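You operate a simulated robot arm through the tools that you are given. There is no shell and no other tool. Be economical: measure what you need, move in short steps, check, and stop when the job is done.

You run a simulated two-armed robot. Do the job below in one go: nothing can be reset, and whatever is moved stays where it is left.

## Task
Take the steel fitting with blue band and put it in the yellow bin on the top of the wooden bench. Put the steel elbow with blue bands from the top of the green bench on top of the blue gauge there. Put the long steel plug with a black band on the top of the black bench. Open the top drawer of the left blue cabinet, put the steel union with blue bands on the top of the green bench away in the inside of the top drawer of the left blue cabinet and shut the drawer again. Pull the second drawer from the top of the white cabinet open. Any order will do.

Only the result counts: the job must be done as asked and must still hold three seconds after the hand-in. Knocking over, shifting, dropping, spilling or breaking anything else fails it.

## Robot
Two 7-joint arms with two-finger parallel grippers on one trunk, on a base that drives. Base frame: it is fixed to the floor where the robot stands at the start and does not move with it; the origin is under the middle of the robot, x ahead of it, y to its left, z up; the surface under the hand at the start is at about z = 90. Units: cm, degrees, N and s.
The left shoulder is at the start at [2, 17, 122.8], the right one opposite. With the tool pointing down near the work surface each hand reaches from about 20 to 68 cm from the robot's upright axis, wherever it stands, measured 20 degrees to its own side. Places, roughly: blue gauge [500, 550, 100]; inside of the top drawer of the left blue cabinet [0, 390, 80]; long steel plug with a black band (3x4x11 cm) [490, 600, 50]; second drawer of the white cabinet [220, 160, 70]; steel elbow with blue bands (5x5x3 cm) [460, 570, 90]; steel fitting with blue band (8x3x3 cm) [60, 0, 90]; steel union with blue bands (8x3x3 cm) [560, 610, 90]; top drawer of the left blue cabinet [10, 390, 80]; top of the black bench [710, 530, 80]; yellow bin (19x24x11 cm) [90, 40, 90]. Payload 3.8 kg a hand.
The tool frame of a hand sits at the grasp point between the pads (the TCP): z along the fingers, y along the line on which they close. The tips reach 3 cm beyond it. Largest opening 11 cm; finger width 2, thickness 1; the body of the gripper, 4.8 by 11.2 cm, starts 5.5 cm behind the TCP.
Orientation is that of the tool frame in the base frame, as a unit quaternion [x, y, z, w]. With the fingers straight down and closing along the base's y, the tool's x points along the base's -x, its y along +y and its z along -z.

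## Interface
- The arms move only by the tool nudge_tool. It takes "left_deltas", "right_deltas" or both (then of equal length, played together; a hand with none holds still); each is a list of rows, each a list of 7 numbers: the turn, a rotation vector about the tool's x, y, z in degrees, then the shift along the tool's x, y, z in cm, then the gripper command, from -1 (fully open) to 1 (shut), values between in proportion. In form: [[ax, ay, az, tx, ty, tz, gripper], ...]. A call has 1 to 12 rows; each row shifts and turns the commanded pose from where the row before left it, along the tool's axes as they then stand. A row lasts 0.2 s, in which the tool goes at most 5 cm and 8.6 degrees; a call with a longer step from one row to the next is refused whole, and so is a gripper value outside its range. Where a pose cannot be reached the arm comes as near as it can. A force on the tool above 40 N (or 10 N above the force at the start of the call, whichever is more), or a blocked arm, ends the call early, and 0.2 s more pass. The fingers move at their own pace (about 7.2 cm/s each) and stop on an object; they squeeze with about 30 N. The grip force told is the motor's: it shows also when the fingers shut on nothing. Time passes only in rows, and 0.2 s behind the last, so rows that do not move let the fingers close. It gives the time, the measured TCP pose, the force on the tool (base axes), the opening and the grip force at its end, in the units of the frame above (readings bear some noise), with the torque about the TCP (base axes, N m) and any sound that the robot's microphone picked up.
- Cameras (640 x 400 px; columns grow to the right, rows downward): "scene" is now at [9.4, 3.7, 140.64]; the picture's right is [0.40, -0.92, 0.00], its down [-0.41, -0.18, -0.89] and it looks along [0.82, 0.36, -0.45] (base axes); focal length 283 px, centre (320, 200). "left" rides on the left gripper at [7.2, -1.7, -10.3] in its tool frame; the picture's right is [0.23, 0.97, 0.00], its down [-0.76, 0.18, -0.62] and it looks along [-0.61, 0.14, 0.78] (tool axes); focal length 222 px, centre (320, 200). "right" rides on the right gripper at [7.2, 1.7, -10.3] in its tool frame; the picture's right is [-0.23, 0.97, 0.00], its down [-0.76, -0.18, -0.62] and it looks along [-0.61, -0.14, 0.78] (tool axes); focal length 222 px, centre (320, 200). There is no depth. A picture from a camera that has moved, and an enlarged one, comes with that camera's place and axes in the base frame and with its lens. The place of the scene camera against the robot may be out by one fixed shift of up to 2.5 cm in any direction.
- get_image(camera): a new picture of that camera. It takes no simulated time.
- slide_trunk(by): slides the trunk up (or, below 0, down) by that many cm; the arms and the scene camera ride with it, the base frame stays. It gives what a move gives, with no picture.
- roll_base(legs): drives the robot by 1 to 6 legs, each [ahead, turn to the left] in cm and degrees, along the robot's own axes; the way and the turn of a leg run together, so that a leg with both is an arc; at most 150 cm and 180 degrees a leg. The arms and the cameras ride along, it lands a little off, and it stops where it bumps. It gives what a move gives.
- turn_head(pan, tilt): turns the head with the scene camera to pan (to the left, within 80 degrees either way) and tilt (down, from -29 to 69), counted from straight ahead of the robot. It gives what a move gives.
- zoom(camera, box): a new picture of the part [left, top, right, bottom] of that camera's present view, enlarged. It takes no simulated time.
- job_done(): hands the job in; it is judged then, once.

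Go step by step. Nothing tells you exact positions but the pictures and the camera data: compare them with the known pose of the tool, close in by small moves and look again before you grip or let go. The budget is 175 turns and 148 pictures, counting those below and the enlarged ones. Unless the task says otherwise, let go and move clear before handing in.

The tools are called by a JSON object that holds its "api" and its "payload". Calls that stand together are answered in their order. nudge_tool: Moves the arms, as the interface text tells. Its arguments: {"type":"object","properties":{"left_deltas":{"type":"array","items":{"type":"array","items":{"type":"number"}}},"right_deltas":{"type":"array","items":{"type":"array","items":{"type":"number"}}}},"required":[]} The other tools are called the same way: slide_trunk (by) slides the trunk up or down; roll_base (legs) drives the base; turn_head (pan, tilt) turns the head that bears the scene camera; get_image (camera) takes a picture; zoom (camera, box) takes an enlarged picture of a part of a camera's view; job_done () hands the job in.

At the start:

```text
t: 0.0
left_eef_pos: [37.92, 28.83, 125.37]
left_tcp_rot: [0.0, 1.0, 0.0, 0.0]
left_wrist_force: [0.0, -0.4, -1.0]
left_torque: [-0.02, -0.01, 0.0]
left_width: 11.0
left_gripper_force: 0.1
right_eef_pos: [48.13, -6.46, 115.48]
right_tcp_rot: [0.0, 1.0, 0.0, -0.001]
right_wrist_force: [-0.6, -0.2, -0.1]
right_torque: [0.0, 0.01, -0.02]
right_width: 11.01
right_gripper_force: 0.0
trunk travel left (down, up): [-32.5, 24.5]
robot x, y, heading: [-0.14, -0.3, -0.1]
head pan, tilt: [23.8, 26.8]
```

scene: 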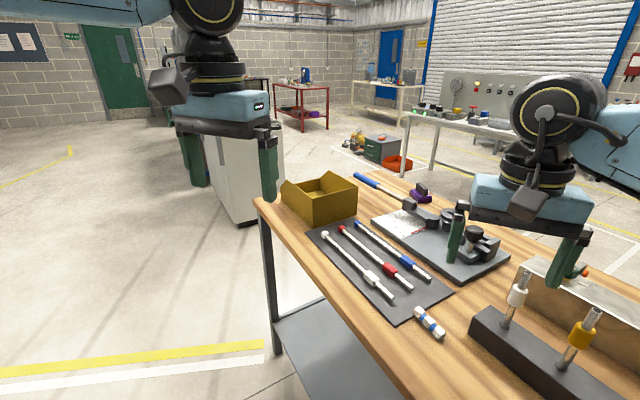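
right: 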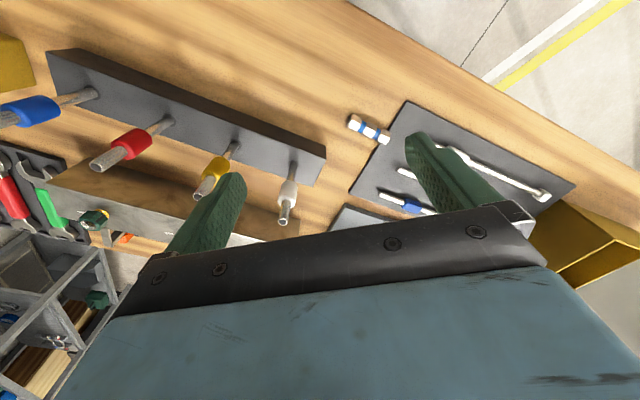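
left: 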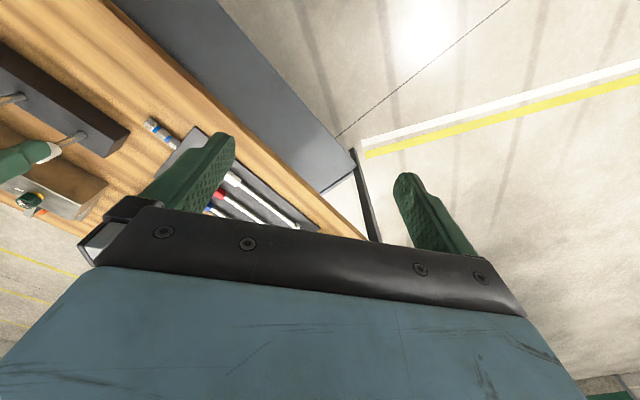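

The fitting lies at about [55.7, -0.3, 91.5], its long axis at about 48° in the base plane. I bring the right hand above it, turned to match, and look.

{"api": "nudge_tool", "payload": {"right_deltas": [[0, 0, 0, -2.5, 2.05, 3, -1], [0, 0, 0, -2.5, 2.05, 3, -0.5], [0, 0, 0, -2.6, 2.05, 3, -0.3], [0, 0, -8, 0, 0, 0, -0.3], [0, 0, -8, 0, 0, 0, -0.3], [0, 0, -8, 0, 0, 0, -0.3], [0, 0, -8, 0, 0, 0, -0.3], [0, 0, -8, 0, 0, 0, -0.3], [0, 0, -8, 0, 0, 0, -0.3]]}}

{"api": "get_image", "payload": {"camera": "right"}}

{"api": "get_image", "payload": {"camera": "scene"}}

```text
t: 2.0
left_eef_pos: [37.83, 28.9, 125.43]
left_tcp_rot: [0.001, 1.0, 0.001, 0.0]
left_wrist_force: [0.4, -0.7, 1.0]
left_torque: [0.04, -0.01, -0.01]
left_width: 10.99
left_gripper_force: 0.0
right_eef_pos: [55.76, -0.39, 106.41]
right_tcp_rot: [-0.343, 0.939, 0.0, 0.001]
right_wrist_force: [-0.2, -0.2, 0.7]
right_torque: [0.02, 0.01, 0.02]
right_width: 7.16
right_gripper_force: 0.1
right hand out of reach, approached as far as the arm can: row 9
trunk travel left (down, up): [-32.5, 24.5]
robot x, y, heading: [-0.17, 0.66, -0.2]
head pan, tilt: [23.8, 26.8]
```

```text
144 pictures are left
camera right: at [49.24, -3.7, 116.68], right [-0.45, 0.89, 0.0], down [0.7, 0.35, 0.62], along [0.56, 0.28, -0.78], focal length 222 px, centre (320, 200)
```

right: 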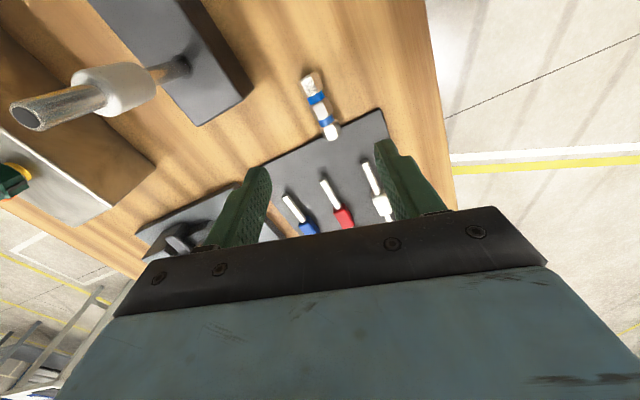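

```text
143 pictures are left
camera scene: at [9.4, 3.71, 140.64], right [0.4, -0.92, 0.0], down [-0.41, -0.18, -0.89], along [0.82, 0.36, -0.45], focal length 283 px, centre (320, 200)
```

scene: 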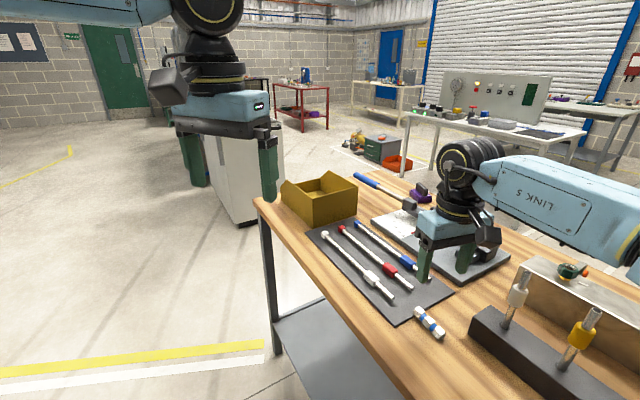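

The fitting's centre is at about [55.8, -0.2], right under the hand and about 8° off the finger axis, which is fine for a 3 cm part. I descend and close.

{"api": "nudge_tool", "payload": {"right_deltas": [[0, 0, 0, 0, 0, 4, -0.3], [0, 0, 0, 0, 0, 4, -0.3], [0, 0, 0, 0, 0, 3, -0.3], [0, 0, 0, 0, 0, 1.7, -0.3], [0, 0, 0, 0, 0, 0, 0.2], [0, 0, 0, 0, 0, 0, 1], [0, 0, 0, 0, 0, 0, 1], [0, 0, 0, 0, 0, 0, 1]]}}

{"api": "get_image", "payload": {"camera": "right"}}

```text
t: 3.8
left_eef_pos: [37.89, 29.0, 125.4]
left_tcp_rot: [0.0, 1.0, 0.0, 0.0]
left_wrist_force: [0.0, 0.3, 0.3]
left_torque: [0.04, 0.01, -0.02]
left_width: 10.99
left_gripper_force: 0.1
right_eef_pos: [55.79, -0.2, 93.63]
right_tcp_rot: [-0.342, 0.94, 0.001, 0.0]
right_wrist_force: [-1.1, -0.8, 0.4]
right_torque: [0.0, -0.01, -0.02]
right_width: 1.9
right_gripper_force: 29.8
trunk travel left (down, up): [-32.5, 24.5]
robot x, y, heading: [-0.1, 0.09, -0.4]
head pan, tilt: [23.8, 26.8]
```

```text
142 pictures are left
camera right: at [49.2, -3.45, 103.95], right [-0.45, 0.89, 0.0], down [0.7, 0.35, 0.62], along [0.56, 0.28, -0.78], focal length 222 px, centre (320, 200)
```

right: 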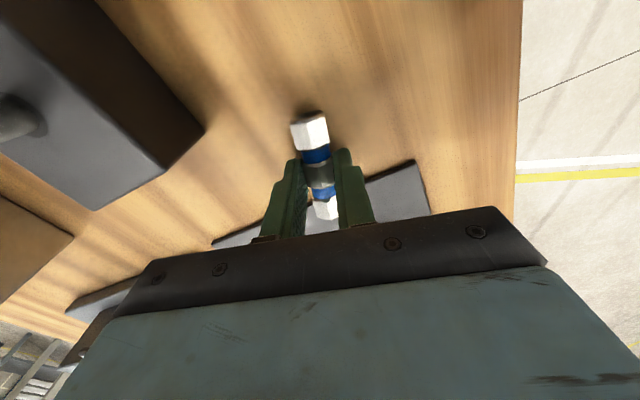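

The fitting is gripped (1.9 cm wide). I lift it clear, draw the hand in, then drive along the bench to the bin.

{"api": "nudge_tool", "payload": {"right_deltas": [[0, 0, 0, 0, 0, -4, 1], [0, 0, 0, 0, 0, -5, 1], [0, 0, 0, 0, 0, -5, 1], [0, 0, 0, 0, 0, -5, 1], [0, 0, 0, 0, 0, -5, 1], [0, 0, 0, 0, 0, -5, 1], [0, 0, 0, 4.1, 1.3, 0, 1], [0, 0, 0, 4.1, 1.3, 0, 1], [0, 0, 0, 4.1, 1.3, 0, 1]]}}

{"api": "roll_base", "payload": {"legs": [[-10, 0], [0, 50], [110, 0], [0, -90]]}}

{"api": "turn_head", "payload": {"pan": -15, "tilt": 45}}

{"api": "get_image", "payload": {"camera": "scene"}}

```text
t: 5.8
left_eef_pos: [37.73, 28.73, 125.36]
left_tcp_rot: [0.0, 1.0, 0.001, 0.001]
left_wrist_force: [-0.2, -1.1, 0.6]
left_torque: [0.02, 0.0, 0.0]
left_width: 11.02
left_gripper_force: 0.1
right_eef_pos: [43.37, -5.61, 114.79]
right_tcp_rot: [-0.341, 0.94, 0.001, 0.0]
right_wrist_force: [0.1, -0.3, 0.3]
right_torque: [0.01, 0.02, 0.0]
right_width: 1.89
right_gripper_force: 29.5
right hand out of reach, approached as far as the arm can: row 5, 6
trunk travel left (down, up): [-32.5, 24.5]
robot x, y, heading: [-0.01, -0.16, 0.3]
head pan, tilt: [23.8, 26.8]
```

```text
t: 18.1
left_eef_pos: [109.19, 80.81, 125.37]
left_tcp_rot: [0.338, 0.941, 0.0, 0.0]
left_wrist_force: [-0.2, -0.5, 0.6]
left_torque: [0.0, 0.01, -0.05]
left_width: 11.01
left_gripper_force: 0.0
right_eef_pos: [91.47, 50.75, 114.74]
right_tcp_rot: [-0.004, 1.0, 0.0, 0.0]
right_wrist_force: [0.1, -0.1, 0.0]
right_torque: [0.0, 0.0, -0.02]
right_width: 1.88
right_gripper_force: 29.7
trunk travel left (down, up): [-32.5, 24.5]
robot x, y, heading: [61.52, 82.75, -39.7]
head pan, tilt: [23.8, 26.8]
```

```text
t: 19.2
left_eef_pos: [109.13, 80.75, 125.46]
left_tcp_rot: [0.339, 0.941, 0.001, 0.0]
left_wrist_force: [0.1, -0.2, 0.3]
left_torque: [0.01, 0.0, -0.01]
left_width: 10.98
left_gripper_force: 0.2
right_eef_pos: [91.57, 50.75, 114.74]
right_tcp_rot: [-0.003, 1.0, 0.0, -0.001]
right_wrist_force: [0.4, -1.0, -0.8]
right_torque: [0.0, 0.02, -0.02]
right_width: 1.9
right_gripper_force: 30.2
trunk travel left (down, up): [-32.5, 24.5]
robot x, y, heading: [61.65, 82.75, -39.7]
head pan, tilt: [-15.0, 45.0]
```

```text
141 pictures are left
camera scene: at [66.81, 74.74, 137.88], right [-0.81, -0.58, 0.0], down [-0.41, 0.58, -0.71], along [0.41, -0.58, -0.71], focal length 283 px, centre (320, 200)
```

scene: 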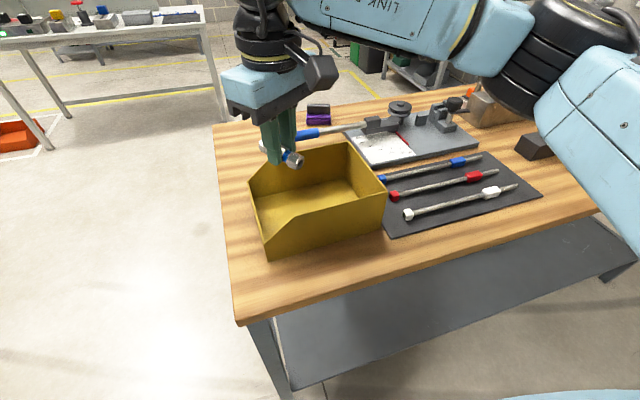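

The bin's centre is at about [93, 39.5] and I hold the fitting at [91.5, 50.8, 114.7]. I move over the bin centre and check with the wrist camera.

{"api": "nudge_tool", "payload": {"right_deltas": [[0, 0, 0, -0.5, -3.7, 0, 1], [0, 0, 0, -0.5, -3.7, 0, 1], [0, 0, 0, -0.6, -3.8, 0, 1], [0, 0, 0, 0, 0, 4, 1]]}}

{"api": "get_image", "payload": {"camera": "right"}}

{"api": "get_image", "payload": {"camera": "scene"}}

```text
t: 20.2
left_eef_pos: [109.18, 80.67, 125.48]
left_tcp_rot: [0.339, 0.941, 0.0, 0.0]
left_wrist_force: [-0.4, 0.0, 0.1]
left_torque: [0.03, 0.01, -0.02]
left_width: 10.99
left_gripper_force: 0.1
right_eef_pos: [93.2, 39.4, 110.65]
right_tcp_rot: [-0.004, 1.0, 0.0, 0.0]
right_wrist_force: [0.0, 0.2, -0.1]
right_torque: [-0.01, 0.04, 0.0]
right_width: 1.91
right_gripper_force: 30.1
trunk travel left (down, up): [-32.5, 24.5]
robot x, y, heading: [61.36, 82.64, -39.4]
head pan, tilt: [-15.0, 45.0]
```

```text
140 pictures are left
camera right: at [86.07, 41.24, 120.97], right [0.22, 0.98, 0.0], down [0.76, -0.17, 0.62], along [0.61, -0.14, -0.78], focal length 222 px, centre (320, 200)
```

right: 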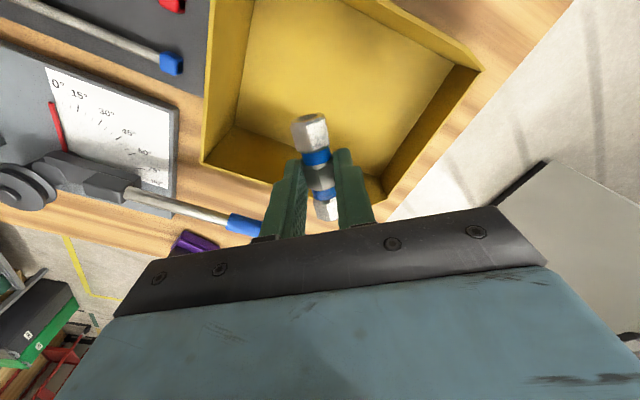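

```text
139 pictures are left
camera scene: at [66.82, 74.71, 137.87], right [-0.82, -0.58, 0.0], down [-0.41, 0.58, -0.71], along [0.41, -0.58, -0.71], focal length 283 px, centre (320, 200)
```

scene: 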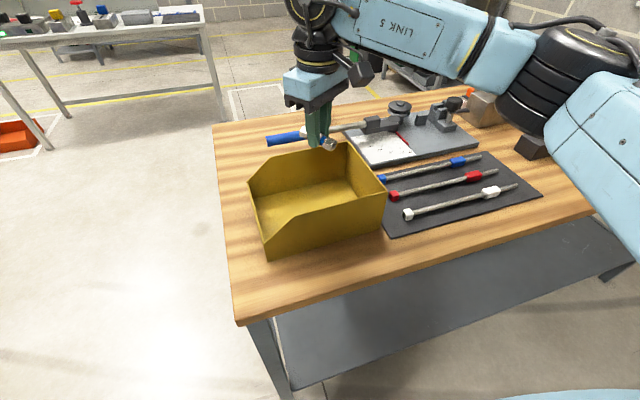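

From the wrist camera the bin floor's centre is at [93.8, 41.5]. I shift slightly, lower to z≈95, and let go.

{"api": "nudge_tool", "payload": {"right_deltas": [[0, 0, 0, -0.5, 2.1, 0, 1], [0, 0, 0, 0, 0, 4.5, 1], [0, 0, 0, 0, 0, 4.5, 1], [0, 0, 0, 0, 0, 4, 1], [0, 0, 0, 0, 0, 2.5, 1], [0, 0, 0, 0, 0, 0, 1], [0, 0, 0, 0, 0, 0, 0.4], [0, 0, 0, 0, 0, 0, 0.2], [0, 0, 0, 0, 0, 0, 0.1]]}}

{"api": "get_image", "payload": {"camera": "right"}}

```text
t: 22.2
left_eef_pos: [109.15, 80.82, 125.34]
left_tcp_rot: [0.339, 0.941, 0.0, 0.0]
left_wrist_force: [-0.3, -0.1, 0.0]
left_torque: [0.04, 0.02, -0.04]
left_width: 11.02
left_gripper_force: 0.1
right_eef_pos: [93.72, 41.72, 95.29]
right_tcp_rot: [-0.003, 1.0, 0.0, -0.001]
right_wrist_force: [-0.2, 0.1, 0.7]
right_torque: [-0.02, 0.0, 0.01]
right_width: 4.95
right_gripper_force: 0.0
trunk travel left (down, up): [-32.5, 24.5]
robot x, y, heading: [61.38, 82.51, -39.7]
head pan, tilt: [-15.0, 45.0]
```

```text
138 pictures are left
camera right: at [86.56, 43.53, 105.54], right [0.22, 0.98, 0.0], down [0.76, -0.17, 0.62], along [0.61, -0.14, -0.78], focal length 222 px, centre (320, 200)
```

right: 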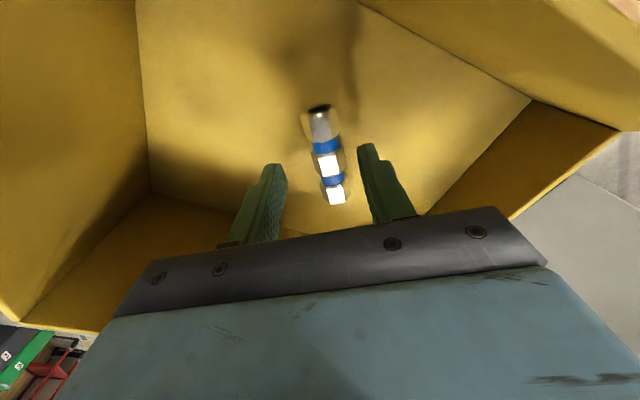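

The fitting lies in the bin. I raise the hand and look toward the white cabinet.

{"api": "nudge_tool", "payload": {"right_deltas": [[0, 0, 0, 0, 0, -4, 0.1], [0, 0, 0, 0, 0, -5, 0.1], [0, 0, 0, 0, 0, -5, 0.1], [0, 0, 0, 0, 0, -5, 0.1], [0, 0, 0, 4, 0, -3, 0.1], [0, 0, 0, 3, 4, 0, 0.1]]}}

{"api": "turn_head", "payload": {"pan": 62, "tilt": 18}}

{"api": "get_image", "payload": {"camera": "scene"}}

```text
t: 23.6
left_eef_pos: [109.14, 80.92, 125.49]
left_tcp_rot: [0.338, 0.941, 0.0, 0.0]
left_wrist_force: [-0.5, 0.4, 0.1]
left_torque: [-0.02, 0.02, -0.04]
left_width: 11.01
left_gripper_force: 0.1
right_eef_pos: [86.79, 45.45, 117.4]
right_tcp_rot: [-0.003, 1.0, -0.001, 0.0]
right_wrist_force: [-0.2, 0.0, -0.4]
right_torque: [-0.04, -0.01, 0.0]
right_width: 4.95
right_gripper_force: 0.0
trunk travel left (down, up): [-32.5, 24.5]
robot x, y, heading: [61.21, 82.58, -39.9]
head pan, tilt: [-15.0, 45.0]
```

```text
t: 25.1
left_eef_pos: [109.11, 80.79, 125.4]
left_tcp_rot: [0.338, 0.941, 0.0, 0.0]
left_wrist_force: [0.2, -0.1, -0.4]
left_torque: [-0.01, 0.01, 0.0]
left_width: 11.02
left_gripper_force: 0.0
right_eef_pos: [86.78, 45.31, 117.08]
right_tcp_rot: [-0.004, 1.0, 0.0, 0.001]
right_wrist_force: [0.4, 0.1, -0.2]
right_torque: [0.0, 0.02, 0.0]
right_width: 4.93
right_gripper_force: 0.0
trunk travel left (down, up): [-32.5, 24.5]
robot x, y, heading: [61.56, 82.59, -39.8]
head pan, tilt: [62.0, 18.0]
```

```text
137 pictures are left
camera scene: at [70.72, 84.92, 142.07], right [0.38, -0.92, 0.0], down [-0.29, -0.12, -0.95], along [0.88, 0.36, -0.31], focal length 283 px, centre (320, 200)
```

scene: 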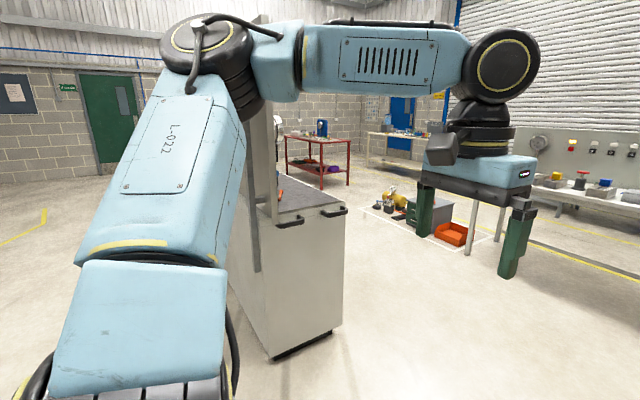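

The white cabinet's near side runs from about [181, 158] to [223, 131], and its drawers aren't visible from here. I drive past the near side toward its right end and look.

{"api": "roll_base", "payload": {"legs": [[0, 58], [93, 0], [0, -48], [60, 0]]}}

{"api": "turn_head", "payload": {"pan": 75, "tilt": 30}}

{"api": "get_image", "payload": {"camera": "scene"}}

```text
t: 28.7
left_eef_pos: [90.39, 122.12, 125.39]
left_tcp_rot: [-0.15, 0.989, 0.0, 0.0]
left_wrist_force: [-0.2, -0.1, -0.7]
left_torque: [0.02, 0.02, -0.04]
left_width: 11.01
left_gripper_force: 0.0
right_eef_pos: [107.93, 83.93, 117.24]
right_tcp_rot: [-0.477, 0.879, 0.0, 0.0]
right_wrist_force: [-0.7, 0.4, 0.3]
right_torque: [-0.03, -0.02, 0.0]
right_width: 4.94
right_gripper_force: 0.1
trunk travel left (down, up): [-32.5, 24.5]
robot x, y, heading: [62.51, 83.55, 16.9]
head pan, tilt: [62.0, 18.0]
stopped in leg 2: the robot was blocked; the commanded pose is now the measured one
```

```text
t: 29.4
left_eef_pos: [90.54, 122.1, 125.42]
left_tcp_rot: [-0.15, 0.989, 0.0, 0.0]
left_wrist_force: [0.0, -0.1, -0.4]
left_torque: [-0.01, 0.02, -0.02]
left_width: 10.99
left_gripper_force: 0.2
right_eef_pos: [107.87, 83.99, 117.27]
right_tcp_rot: [-0.477, 0.879, 0.0, 0.0]
right_wrist_force: [0.0, 0.2, -0.2]
right_torque: [0.0, -0.02, -0.01]
right_width: 4.94
right_gripper_force: 0.1
trunk travel left (down, up): [-32.5, 24.5]
robot x, y, heading: [62.62, 83.12, 17.0]
head pan, tilt: [75.0, 30.0]
```

```text
136 pictures are left
camera scene: at [63.46, 93.13, 140.14], right [1.0, 0.03, 0.0], down [0.02, -0.5, -0.87], along [-0.03, 0.87, -0.5], focal length 283 px, centre (320, 200)
```

scene: 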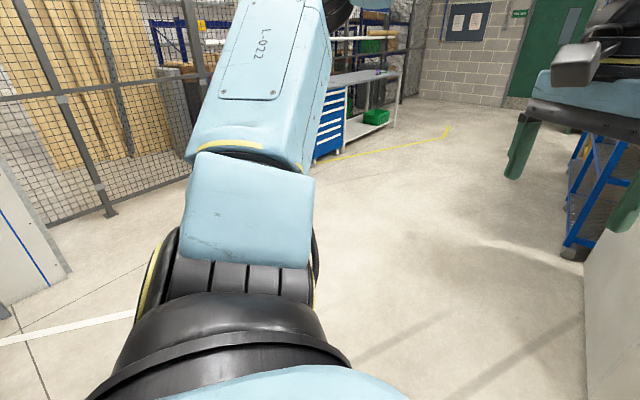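

The base bumped on the bench corner. I swing further left to get away from the bench, then look at the cabinet.

{"api": "roll_base", "payload": {"legs": [[0, 48], [75, 0], [0, -65]]}}

{"api": "turn_head", "payload": {"pan": 0, "tilt": 25}}

{"api": "get_image", "payload": {"camera": "scene"}}

```text
t: 30.1
left_eef_pos: [90.39, 122.08, 125.51]
left_tcp_rot: [-0.15, 0.989, 0.0, 0.0]
left_wrist_force: [-1.4, 0.6, 0.3]
left_torque: [-0.03, 0.01, -0.02]
left_width: 10.98
left_gripper_force: 0.1
right_eef_pos: [107.76, 84.04, 117.29]
right_tcp_rot: [-0.48, 0.877, -0.001, 0.0]
right_wrist_force: [0.4, -0.3, -0.3]
right_torque: [0.0, 0.0, 0.01]
right_width: 4.93
right_gripper_force: 0.0
trunk travel left (down, up): [-32.5, 24.5]
robot x, y, heading: [62.71, 83.91, 16.9]
head pan, tilt: [75.0, 30.0]
stopped in leg 1: the robot was blocked; the commanded pose is now the measured one
```

```text
t: 31.6
left_eef_pos: [90.46, 122.17, 125.35]
left_tcp_rot: [-0.15, 0.989, 0.0, 0.0]
left_wrist_force: [0.1, 0.3, 0.3]
left_torque: [0.03, -0.01, 0.0]
left_width: 11.02
left_gripper_force: 0.0
right_eef_pos: [107.85, 84.2, 117.21]
right_tcp_rot: [-0.479, 0.878, 0.0, 0.0]
right_wrist_force: [0.7, 0.3, 0.0]
right_torque: [0.0, 0.0, 0.02]
right_width: 4.95
right_gripper_force: 0.1
trunk travel left (down, up): [-32.5, 24.5]
robot x, y, heading: [62.97, 83.04, 17.0]
head pan, tilt: [0.0, 25.0]
```

```text
135 pictures are left
camera scene: at [72.51, 86.75, 140.93], right [0.29, -0.96, 0.0], down [-0.4, -0.12, -0.91], along [0.87, 0.27, -0.42], focal length 283 px, centre (320, 200)
```

scene: 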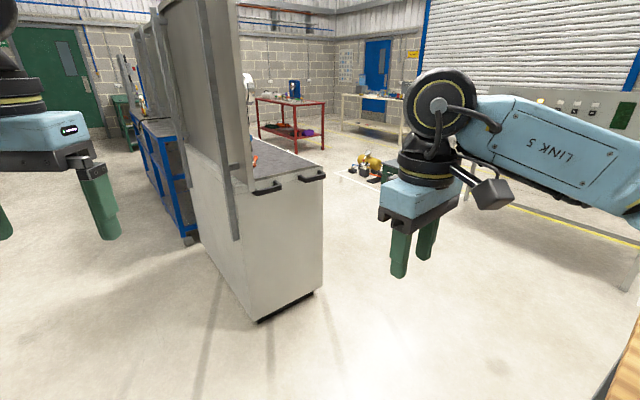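

The base needs more clearance, so I back off first. The cabinet has a tall back panel on its left side, so its drawers must face right, toward about heading -35°. I'll go around through the gap.

{"api": "roll_base", "payload": {"legs": [[-22, 0], [0, 29], [85, 0], [0, -86]]}}

{"api": "get_image", "payload": {"camera": "scene"}}

```text
t: 42.6
left_eef_pos: [148.11, 137.44, 125.38]
left_tcp_rot: [0.335, 0.942, 0.0, 0.0]
left_wrist_force: [-0.2, 0.0, 0.1]
left_torque: [0.03, 0.01, -0.01]
left_width: 11.02
left_gripper_force: 0.0
right_eef_pos: [125.82, 101.88, 117.22]
right_tcp_rot: [-0.007, 1.0, -0.001, 0.0]
right_wrist_force: [0.3, 0.0, 0.3]
right_torque: [0.0, -0.01, 0.0]
right_width: 4.94
right_gripper_force: 0.1
trunk travel left (down, up): [-32.5, 24.5]
robot x, y, heading: [100.35, 139.16, -39.6]
head pan, tilt: [0.0, 25.0]
```

```text
134 pictures are left
camera scene: at [108.14, 131.88, 140.93], right [-0.63, -0.77, 0.0], down [-0.33, 0.27, -0.91], along [0.7, -0.58, -0.42], focal length 283 px, centre (320, 200)
```

scene: 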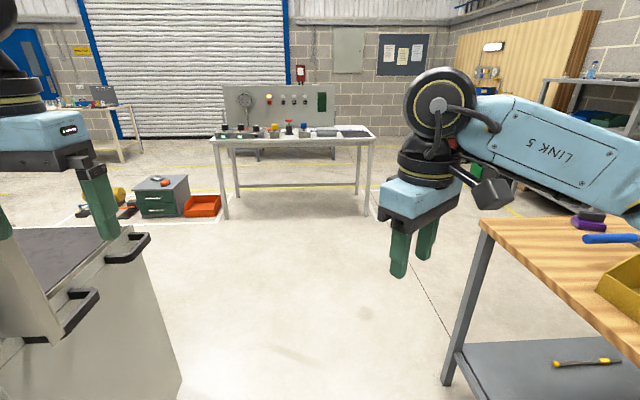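

The way is clear. I drive through the gap, turn left along the cabinet's front, and look at the drawers.

{"api": "roll_base", "payload": {"legs": [[150, 0], [14, 0], [0, 90], [60, 0]]}}

{"api": "turn_head", "payload": {"pan": 72, "tilt": 35}}

{"api": "get_image", "payload": {"camera": "scene"}}

```text
t: 57.7
left_eef_pos: [268.01, 129.36, 125.42]
left_tcp_rot: [-0.433, 0.901, 0.0, 0.0]
left_wrist_force: [0.7, 0.7, 0.0]
left_torque: [0.04, 0.04, 0.01]
left_width: 10.96
left_gripper_force: 0.1
right_eef_pos: [303.73, 107.46, 117.18]
right_tcp_rot: [0.715, -0.7, 0.0, 0.0]
right_wrist_force: [-0.6, 0.0, -0.2]
right_torque: [0.01, -0.02, 0.01]
right_width: 4.96
right_gripper_force: 0.1
trunk travel left (down, up): [-32.5, 24.5]
robot x, y, heading: [267.02, 81.48, 51.1]
head pan, tilt: [0.0, 25.0]
```

```text
t: 59.2
left_eef_pos: [267.96, 129.36, 125.32]
left_tcp_rot: [-0.432, 0.902, 0.0, 0.0]
left_wrist_force: [-0.2, -0.2, 0.3]
left_torque: [0.01, 0.01, 0.03]
left_width: 11.02
left_gripper_force: 0.0
right_eef_pos: [303.69, 107.51, 117.32]
right_tcp_rot: [0.715, -0.699, 0.0, 0.001]
right_wrist_force: [0.5, 1.3, 0.2]
right_torque: [0.03, 0.0, -0.01]
right_width: 4.94
right_gripper_force: 0.2
trunk travel left (down, up): [-32.5, 24.5]
robot x, y, heading: [266.55, 82.0, 51.1]
head pan, tilt: [72.0, 35.0]
```

```text
133 pictures are left
camera scene: at [262.09, 90.82, 139.36], right [0.84, 0.54, 0.0], down [0.31, -0.48, -0.82], along [-0.45, 0.69, -0.57], focal length 283 px, centre (320, 200)
```

scene: 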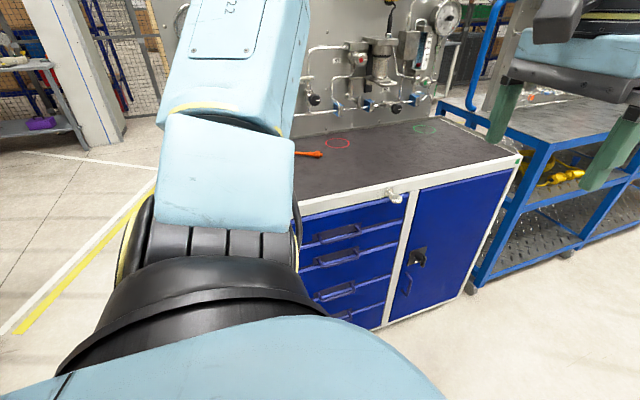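

The front shows a stack of blue drawers on the left and a cupboard door on the right. I turn to face it and look closely.

{"api": "roll_base", "payload": {"legs": [[0, 92]]}}

{"api": "turn_head", "payload": {"pan": -15, "tilt": 38}}

{"api": "get_image", "payload": {"camera": "scene"}}

```text
t: 63.5
left_eef_pos: [219.03, 81.18, 125.32]
left_tcp_rot: [0.95, -0.312, 0.0, 0.0]
left_wrist_force: [0.3, 0.5, 0.1]
left_torque: [0.0, 0.04, -0.03]
left_width: 10.99
left_gripper_force: 0.2
right_eef_pos: [239.57, 117.67, 117.24]
right_tcp_rot: [1.0, 0.031, 0.0, 0.001]
right_wrist_force: [0.3, 0.7, 0.8]
right_torque: [0.02, 0.0, -0.02]
right_width: 4.97
right_gripper_force: 0.1
trunk travel left (down, up): [-32.5, 24.5]
robot x, y, heading: [266.64, 81.63, 142.9]
head pan, tilt: [72.0, 35.0]
```

```text
t: 65.1
left_eef_pos: [219.13, 81.22, 125.46]
left_tcp_rot: [0.95, -0.313, 0.0, 0.0]
left_wrist_force: [0.0, -0.1, -1.1]
left_torque: [0.02, 0.0, -0.01]
left_width: 11.01
left_gripper_force: 0.1
right_eef_pos: [239.55, 117.73, 117.22]
right_tcp_rot: [1.0, 0.03, 0.0, 0.0]
right_wrist_force: [0.9, 0.5, -0.1]
right_torque: [0.04, 0.01, -0.02]
right_width: 4.94
right_gripper_force: 0.0
trunk travel left (down, up): [-32.5, 24.5]
robot x, y, heading: [267.01, 82.03, 143.2]
head pan, tilt: [-15.0, 38.0]
```

```text
132 pictures are left
camera scene: at [258.52, 89.82, 138.9], right [0.78, 0.62, 0.0], down [0.38, -0.48, -0.79], along [-0.49, 0.62, -0.62], focal length 283 px, centre (320, 200)
```

scene: 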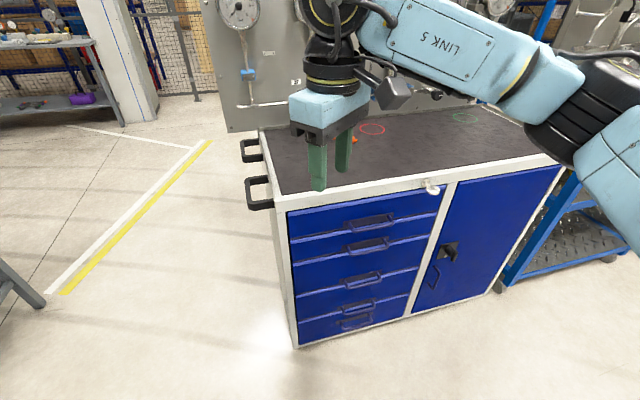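

{"api": "zoom", "payload": {"camera": "scene", "box": [250, 170, 490, 350]}}

```text
2.22 times, centred on (370, 260) of scene
camera zoom: at [258.52, 89.82, 138.9], right [0.78, 0.62, 0.0], down [0.38, -0.48, -0.79], along [-0.49, 0.62, -0.62], focal length 628 px, centre (209, 67)
```

zoom: 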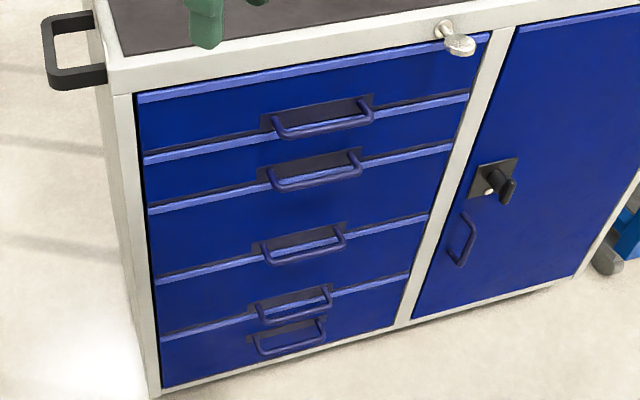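

The second drawer's handle bar is at about [232.7, 146.8, 70] and the face normal points toward heading -35.5°. I lower the trunk and start turning the right hand to point at the cabinet.

{"api": "slide_trunk", "payload": {"by": -22}}

{"api": "nudge_tool", "payload": {"right_deltas": [[0, 0, 8, 0, 0, 0, -0.1], [0, 0, 8, 0, 0, 0, -0.1], [0, 0, 8, 0, 0, 0, -0.1], [0, 0, 8, 0, 0, 0, -0.1], [0, 0, 7.5, 0, 0, 0, -0.1], [0, -8, 0, 0, 0, 0, -0.1], [0, -8, 0, 0, 0, 0, -0.1], [0, -8, 0, 0, 0, 0, -0.1], [0, -8, 0, 0, 0, 0, -0.1], [0, -8, 0, 0, 0, 0, -0.1], [0, -8, 0, 0, 0, 0, -0.1]]}}

{"api": "nudge_tool", "payload": {"right_deltas": [[0, -8.4, 0, 0, 0, 0, -0.1], [0, -8.4, 0, 0, 0, 0, -0.1], [0, -8.4, 0, 0, 0, 0, -0.1], [0, -8.4, 0, 0, 0, 0, -0.1], [0, -8.4, 0, 0, 0, 0, -0.1], [0, 0, 8, 0, 0, 0, -0.1], [0, 0, 8, 0, 0, 0, -0.1], [0, 0, 8, 0, 0, 0, -0.1], [0, 0, 8, 0, 0, 0, -0.1], [0, 0, 8, 0, 0, 0, -0.1], [0, 0, 8, 0, 0, 0, -0.1]]}}

```text
t: 67.4
left_eef_pos: [219.12, 81.14, 103.42]
left_tcp_rot: [0.95, -0.312, 0.001, 0.0]
left_wrist_force: [0.0, 0.1, -0.2]
left_torque: [0.04, 0.0, -0.01]
left_width: 10.99
left_gripper_force: 0.2
right_eef_pos: [239.41, 117.71, 95.28]
right_tcp_rot: [1.0, 0.031, 0.0, 0.001]
right_wrist_force: [0.0, -0.3, -0.5]
right_torque: [-0.01, -0.03, 0.01]
right_width: 4.94
right_gripper_force: 0.0
trunk travel left (down, up): [-10.5, 46.5]
robot x, y, heading: [266.56, 81.67, 143.3]
head pan, tilt: [-15.0, 38.0]
```

```text
t: 69.8
left_eef_pos: [219.12, 81.14, 103.4]
left_tcp_rot: [0.95, -0.312, 0.0, 0.001]
left_wrist_force: [-0.3, 0.0, -0.1]
left_torque: [-0.02, -0.02, -0.04]
left_width: 10.99
left_gripper_force: 0.0
right_eef_pos: [239.54, 117.77, 95.32]
right_tcp_rot: [0.868, -0.282, -0.389, -0.126]
right_wrist_force: [-0.2, -0.1, 0.6]
right_torque: [0.0, 0.03, -0.01]
right_width: 6.07
right_gripper_force: 0.1
trunk travel left (down, up): [-10.5, 46.5]
robot x, y, heading: [266.83, 81.67, 143.3]
head pan, tilt: [-15.0, 38.0]
```

```text
t: 72.2
left_eef_pos: [219.06, 81.24, 103.44]
left_tcp_rot: [0.95, -0.312, 0.0, 0.0]
left_wrist_force: [-0.2, -0.4, -0.5]
left_torque: [0.02, -0.01, 0.01]
left_width: 10.98
left_gripper_force: 0.0
right_eef_pos: [239.46, 117.82, 95.2]
right_tcp_rot: [-0.525, 0.474, 0.703, -0.075]
right_wrist_force: [0.4, -0.1, 0.2]
right_torque: [0.05, -0.02, -0.02]
right_width: 6.04
right_gripper_force: 0.0
trunk travel left (down, up): [-10.5, 46.5]
robot x, y, heading: [266.8, 81.8, 143.4]
head pan, tilt: [-15.0, 38.0]
```

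Continue the roll, then shift right and down to face the handle.

{"api": "nudge_tool", "payload": {"right_deltas": [[0, 0, 8.4, 0, 0, 0, -0.1], [0, 0, 8.4, 0, 0, 0, -0.1], [0, 0, 8.4, 0, 0, 0, -0.1], [0, 0, 8.4, 0, 0, 0, -0.1], [0, 0, 8.4, 0, 0, 0, -0.1], [0, 0, 0, -3, -3.9, 0, -0.1], [0, 0, 0, -3, -3.9, 0, -0.1], [0, 0, 0, -3, -3.9, 0, -0.1], [0, 0, 0, -3, -3.9, 0, -0.1], [0, 0, 0, -3, -3.9, 0, -0.1], [0, 0, 0, -3, -3.9, 0, -0.1]]}}

{"api": "get_image", "payload": {"camera": "right"}}

{"api": "get_image", "payload": {"camera": "scene"}}

```text
t: 74.6
left_eef_pos: [219.05, 81.1, 103.4]
left_tcp_rot: [0.95, -0.313, 0.0, 0.001]
left_wrist_force: [-0.1, 0.4, 0.0]
left_torque: [0.01, -0.01, 0.02]
left_width: 11.02
left_gripper_force: 0.0
right_eef_pos: [239.68, 113.8, 86.93]
right_tcp_rot: [-0.32, 0.632, 0.63, -0.319]
right_wrist_force: [0.1, -0.4, 0.3]
right_torque: [0.01, -0.01, -0.01]
right_width: 6.03
right_gripper_force: 0.1
right hand out of reach, approached as far as the arm can: row 6, 7, 8, 9, 10, 11
trunk travel left (down, up): [-10.5, 46.5]
robot x, y, heading: [266.64, 81.79, 143.2]
head pan, tilt: [-15.0, 38.0]
```

```text
130 pictures are left
camera right: at [243.84, 102.01, 88.65], right [0.13, 0.19, 0.97], down [0.95, 0.25, -0.18], along [-0.27, 0.95, -0.14], focal length 222 px, centre (320, 200)
```

right: 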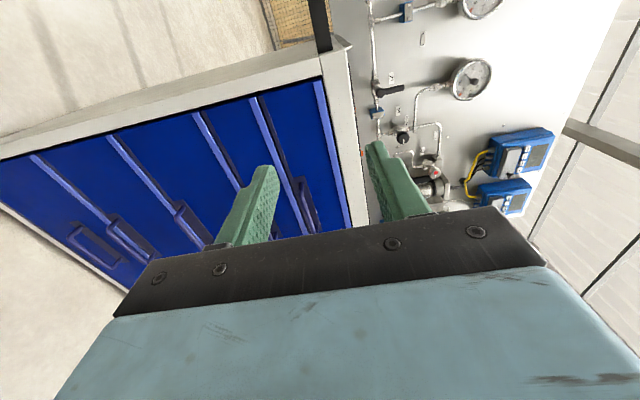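

```text
129 pictures are left
camera scene: at [258.52, 89.83, 116.9], right [0.78, 0.62, 0.0], down [0.38, -0.48, -0.79], along [-0.49, 0.62, -0.62], focal length 283 px, centre (320, 200)
```

scene: 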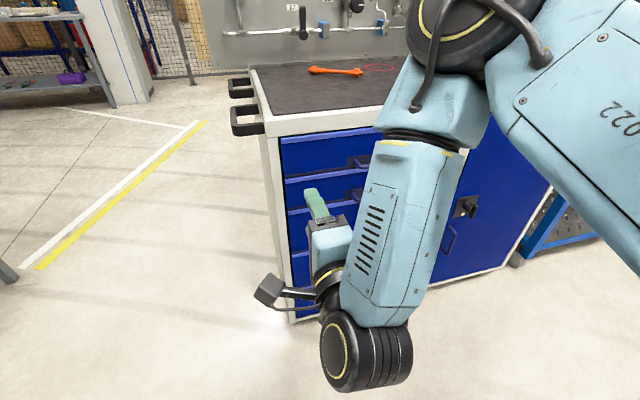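

The hand is too near the body for that wrist pose. I try it further forward, still short of the handles.

{"api": "nudge_tool", "payload": {"right_deltas": [[0, 0, 0, 0, 0, 4, -0.1], [0, 0, 0, 0, 0, 4, -0.1], [0, 0, 0, 0, 0, 3, -0.1], [0, 0, 0, 0, -4, 0, -0.1], [0, 0, 0, 0, -4, 0, -0.1], [0, 0, 0, 0, -4, 0, -0.1], [0, 0, 0, -4, 0, 0, -0.1], [0, 0, 0, -4, 0, 0, -0.1], [0, 0, 0, -4, 0, 0, -0.1], [0, 0, 0, -4, 0, 0, -0.1]]}}

```text
t: 76.8
left_eef_pos: [219.19, 81.24, 103.45]
left_tcp_rot: [0.95, -0.312, -0.001, 0.001]
left_wrist_force: [0.0, 0.1, 0.2]
left_torque: [-0.01, -0.03, 0.05]
left_width: 10.98
left_gripper_force: 0.0
right_eef_pos: [234.61, 115.19, 86.57]
right_tcp_rot: [-0.32, 0.632, 0.63, -0.318]
right_wrist_force: [-0.1, -0.1, -0.2]
right_torque: [-0.02, -0.04, 0.03]
right_width: 6.06
right_gripper_force: 0.0
right hand out of reach, approached as far as the arm can: row 1, 2, 3, 4, 5, 6, 7, 8, 9, 10
trunk travel left (down, up): [-10.5, 46.5]
robot x, y, heading: [266.87, 81.94, 143.4]
head pan, tilt: [-15.0, 38.0]
```

The arm seems folded too tightly. I back the base 20 cm and extend the arm straight forward to unfold it.

{"api": "roll_base", "payload": {"legs": [[-20, 0]]}}

{"api": "nudge_tool", "payload": {"right_deltas": [[0, 0, 0, 0, 0, 3, -0.1], [0, 0, 0, 0, 0, 3, -0.1], [0, 0, 0, 0, 0, 3, -0.1], [0, 0, 0, 0, 0, 3, -0.1], [0, 0, 0, 0, 0, 3, -0.1]]}}

{"api": "get_image", "payload": {"camera": "scene"}}

```text
t: 78.4
left_eef_pos: [235.01, 69.51, 103.44]
left_tcp_rot: [0.95, -0.313, -0.001, 0.0]
left_wrist_force: [0.0, 0.3, 0.2]
left_torque: [0.03, 0.03, 0.02]
left_width: 11.0
left_gripper_force: 0.1
right_eef_pos: [250.45, 103.26, 86.64]
right_tcp_rot: [-0.319, 0.632, 0.631, -0.319]
right_wrist_force: [-0.3, 0.0, -0.1]
right_torque: [0.02, -0.02, -0.02]
right_width: 6.03
right_gripper_force: 0.0
trunk travel left (down, up): [-10.5, 46.5]
robot x, y, heading: [282.48, 70.24, 143.1]
head pan, tilt: [-15.0, 38.0]
```

```text
t: 79.6
left_eef_pos: [234.94, 69.55, 103.4]
left_tcp_rot: [0.95, -0.313, 0.0, 0.0]
left_wrist_force: [0.4, -0.4, -0.8]
left_torque: [0.02, 0.02, 0.0]
left_width: 11.0
left_gripper_force: 0.0
right_eef_pos: [237.48, 109.17, 88.55]
right_tcp_rot: [-0.318, 0.634, 0.63, -0.316]
right_wrist_force: [-0.4, 0.0, -0.2]
right_torque: [0.02, 0.01, 0.0]
right_width: 6.07
right_gripper_force: 0.1
right hand out of reach, approached as far as the arm can: row 1, 2, 3, 4, 5
trunk travel left (down, up): [-10.5, 46.5]
robot x, y, heading: [282.73, 70.17, 143.4]
head pan, tilt: [-15.0, 38.0]
```

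```text
128 pictures are left
camera scene: at [274.4, 77.99, 116.9], right [0.79, 0.62, 0.0], down [0.38, -0.48, -0.79], along [-0.49, 0.62, -0.62], focal length 283 px, centre (320, 200)
```

scene: 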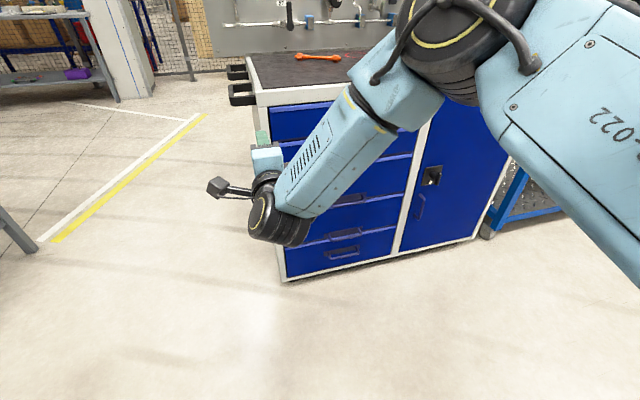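

This roll sits at a wrist limit. I try the opposite roll (180° the other way).

{"api": "nudge_tool", "payload": {"right_deltas": [[0, 0, -8.2, 0, 0, -1, -0.1], [0, 0, -8.2, 0, 0, -1, -0.1], [0, 0, -8.2, 0, 0, -1, -0.1], [0, 0, -8.2, 0, 0, 0, -0.1], [0, 0, -8.2, 0, 0, 0, -0.1], [0, 0, -8.2, 0, 0, 0, -0.1], [0, 0, -8.2, 0, 0, 0, -0.1], [0, 0, -8.2, 0, 0, 0, -0.1], [0, 0, -8.2, 0, 0, 0, -0.1], [0, 0, -8.2, 0, 0, 0, -0.1], [0, 0, -8.2, 0, 0, 0, -0.1]]}}

{"api": "nudge_tool", "payload": {"right_deltas": [[0, 0, -8.2, 0, 0, 0, -0.1], [0, 0, -8.2, 0, 0, 0, -0.1], [0, 0, -8.2, 0, 0, 0, -0.1], [0, 0, -8.2, 0, 0, 0, -0.1], [0, 0, -8.2, 0, 0, 0, -0.1], [0, 0, -8.2, 0, 0, 0, -0.1], [0, 0, -8.2, 0, 0, 0, -0.1], [0, 0, -8.2, 0, 0, 0, -0.1], [0, 0, -8.2, 0, 0, 0, -0.1], [0, 0, -8.2, 0, 0, 0, -0.1], [0, 0, -8, 0, 0, 0, -0.1]]}}

{"api": "get_image", "payload": {"camera": "scene"}}

```text
t: 82.0
left_eef_pos: [234.99, 69.53, 103.51]
left_tcp_rot: [0.95, -0.314, 0.0, 0.0]
left_wrist_force: [0.5, 0.2, 0.4]
left_torque: [-0.05, -0.03, 0.01]
left_width: 11.02
left_gripper_force: 0.1
right_eef_pos: [239.73, 107.41, 88.47]
right_tcp_rot: [0.673, -0.22, -0.67, -0.224]
right_wrist_force: [-0.4, -0.1, 0.4]
right_torque: [0.0, 0.01, 0.04]
right_width: 6.05
right_gripper_force: 0.0
trunk travel left (down, up): [-10.5, 46.5]
robot x, y, heading: [282.64, 70.14, 142.9]
head pan, tilt: [-15.0, 38.0]
```

```text
t: 84.4
left_eef_pos: [235.03, 69.39, 103.39]
left_tcp_rot: [0.95, -0.313, 0.0, 0.0]
left_wrist_force: [-0.4, -0.2, 0.4]
left_torque: [0.01, -0.02, -0.01]
left_width: 11.01
left_gripper_force: 0.1
right_eef_pos: [239.78, 107.36, 88.51]
right_tcp_rot: [-0.631, -0.321, 0.315, 0.632]
right_wrist_force: [0.3, 0.2, -0.4]
right_torque: [0.0, -0.01, -0.03]
right_width: 6.05
right_gripper_force: 0.2
trunk travel left (down, up): [-10.5, 46.5]
robot x, y, heading: [282.15, 70.02, 142.9]
head pan, tilt: [-15.0, 38.0]
```

```text
127 pictures are left
camera scene: at [274.42, 77.98, 116.9], right [0.79, 0.62, 0.0], down [0.38, -0.48, -0.79], along [-0.49, 0.62, -0.62], focal length 283 px, centre (320, 200)
```

scene: 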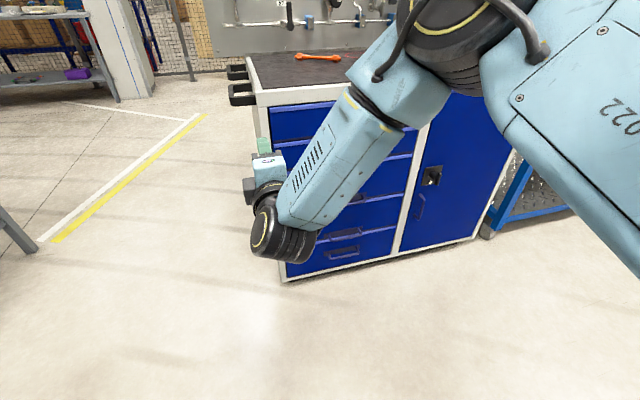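

This roll is reached cleanly. I test moving right and down toward the handle's line.

{"api": "nudge_tool", "payload": {"right_deltas": [[0, 0, 0, 4, 0, 0, -0.1], [0, 0, 0, 4, 0, 0, -0.1], [0, 0, 0, 4, 0, 0, -0.1], [0, 0, 0, 4, 0, 0, -0.1], [0, 0, 0, 4, 0, 0, -0.1], [0, 0, 0, 0, 4, 0, -0.1], [0, 0, 0, 0, 4, 0, -0.1], [0, 0, 0, 0, 4, 0, -0.1], [0, 0, 0, 0, 4, 0, -0.1]]}}

{"api": "get_image", "payload": {"camera": "scene"}}

{"api": "get_image", "payload": {"camera": "right"}}

```text
t: 86.4
left_eef_pos: [234.93, 69.51, 103.4]
left_tcp_rot: [0.95, -0.313, 0.001, 0.0]
left_wrist_force: [0.1, -0.3, -0.6]
left_torque: [0.0, 0.01, -0.04]
left_width: 10.98
left_gripper_force: 0.0
right_eef_pos: [243.87, 104.22, 84.0]
right_tcp_rot: [0.633, 0.318, -0.315, -0.631]
right_wrist_force: [0.3, -0.4, 0.3]
right_torque: [-0.02, 0.01, -0.05]
right_width: 6.03
right_gripper_force: 0.0
right hand out of reach, approached as far as the arm can: row 1, 2, 3, 4, 5, 6, 7, 8, 9
trunk travel left (down, up): [-10.5, 46.5]
robot x, y, heading: [282.44, 70.29, 143.2]
head pan, tilt: [-15.0, 38.0]
```

```text
126 pictures are left
camera scene: at [274.4, 77.98, 116.9], right [0.79, 0.62, 0.0], down [0.38, -0.48, -0.79], along [-0.49, 0.62, -0.62], focal length 283 px, centre (320, 200)
```

scene: 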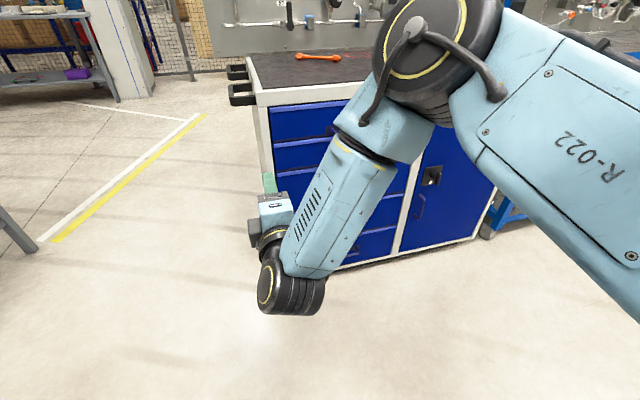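

```text
125 pictures are left
camera right: at [256.57, 103.84, 82.42], right [-0.13, -0.18, -0.97], down [0.04, -0.98, 0.18], along [-0.99, -0.02, 0.14], focal length 222 px, centre (320, 200)
```

right: 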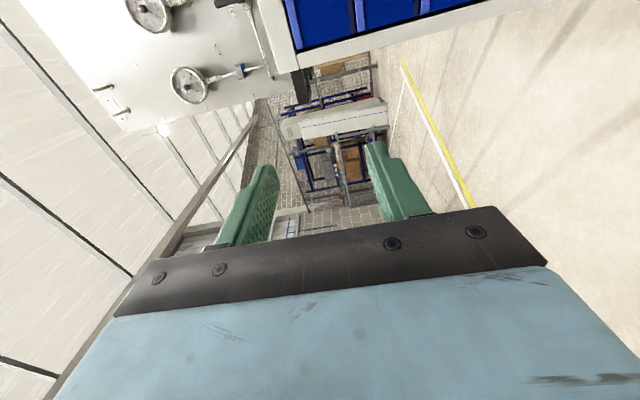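

The wrist bend is the limit, so I'll pitch the tool 30° downward, shift the base 22 cm right and 12 cm closer, and lower the trunk so the arm reaches straighter.

{"api": "roll_base", "payload": {"legs": [[0, -90], [22, 0], [0, 90], [12, 0]]}}

{"api": "slide_trunk", "payload": {"by": -8}}

{"api": "nudge_tool", "payload": {"right_deltas": [[-7.5, 0, 0, 0, 0, 0, -0.1], [-7.5, 0, 0, 0, 0, 0, -0.1], [-7.5, 0, 0, 0, 0, 0, -0.1], [-7.5, 0, 0, 0, 0, 0, -0.1], [0, 0, 0, 2, 0, 0, -0.1], [0, 0, 0, 2, 0, 0, -0.1]]}}

{"api": "get_image", "payload": {"camera": "scene"}}

{"api": "get_image", "payload": {"camera": "right"}}

```text
t: 96.5
left_eef_pos: [238.53, 96.76, 103.49]
left_tcp_rot: [0.944, -0.33, -0.001, 0.0]
left_wrist_force: [-0.7, -0.1, 0.4]
left_torque: [0.01, 0.01, -0.05]
left_width: 11.02
left_gripper_force: 0.0
right_eef_pos: [248.74, 131.02, 84.18]
right_tcp_rot: [0.639, 0.307, -0.303, -0.636]
right_wrist_force: [0.0, 0.7, -1.3]
right_torque: [-0.02, 0.01, -0.01]
right_width: 6.05
right_gripper_force: 0.0
trunk travel left (down, up): [-10.5, 46.5]
robot x, y, heading: [286.34, 95.42, 141.0]
head pan, tilt: [-15.0, 38.0]
```

```text
t: 97.6
left_eef_pos: [238.68, 96.6, 95.51]
left_tcp_rot: [0.944, -0.331, 0.0, 0.0]
left_wrist_force: [0.4, 0.0, -0.3]
left_torque: [-0.02, 0.0, 0.01]
left_width: 11.01
left_gripper_force: 0.1
right_eef_pos: [248.78, 130.91, 76.15]
right_tcp_rot: [0.639, 0.307, -0.303, -0.637]
right_wrist_force: [1.1, 0.8, -0.2]
right_torque: [-0.01, -0.01, -0.02]
right_width: 6.06
right_gripper_force: 0.0
trunk travel left (down, up): [-2.5, 54.5]
robot x, y, heading: [286.42, 95.65, 141.0]
head pan, tilt: [-15.0, 38.0]
```

```text
t: 99.0
left_eef_pos: [238.69, 96.55, 95.35]
left_tcp_rot: [0.944, -0.33, 0.0, 0.001]
left_wrist_force: [0.0, -0.7, 1.0]
left_torque: [0.02, -0.02, 0.03]
left_width: 10.99
left_gripper_force: 0.1
right_eef_pos: [251.36, 134.13, 76.12]
right_tcp_rot: [0.782, 0.377, -0.214, -0.449]
right_wrist_force: [-0.6, 0.2, 0.1]
right_torque: [-0.02, -0.01, 0.01]
right_width: 6.05
right_gripper_force: 0.1
trunk travel left (down, up): [-2.5, 54.5]
robot x, y, heading: [286.06, 95.38, 140.8]
head pan, tilt: [-15.0, 38.0]
```

```text
124 pictures are left
camera scene: at [278.39, 103.73, 108.9], right [0.81, 0.59, 0.0], down [0.36, -0.5, -0.79], along [-0.46, 0.64, -0.62], focal length 283 px, centre (320, 200)
```

scene: 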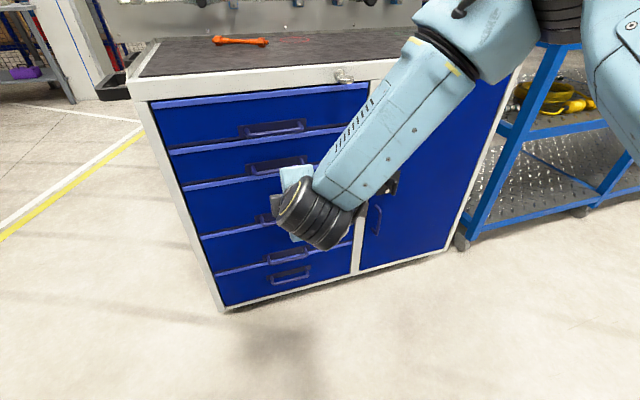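

```text
123 pictures are left
camera right: at [263.52, 133.73, 79.78], right [0.24, -0.48, -0.84], down [-0.13, -0.88, 0.47], along [-0.96, -0.01, -0.28], focal length 222 px, centre (320, 200)
```

right: 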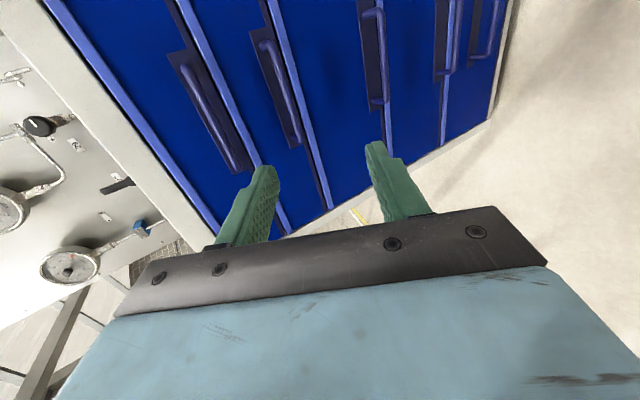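

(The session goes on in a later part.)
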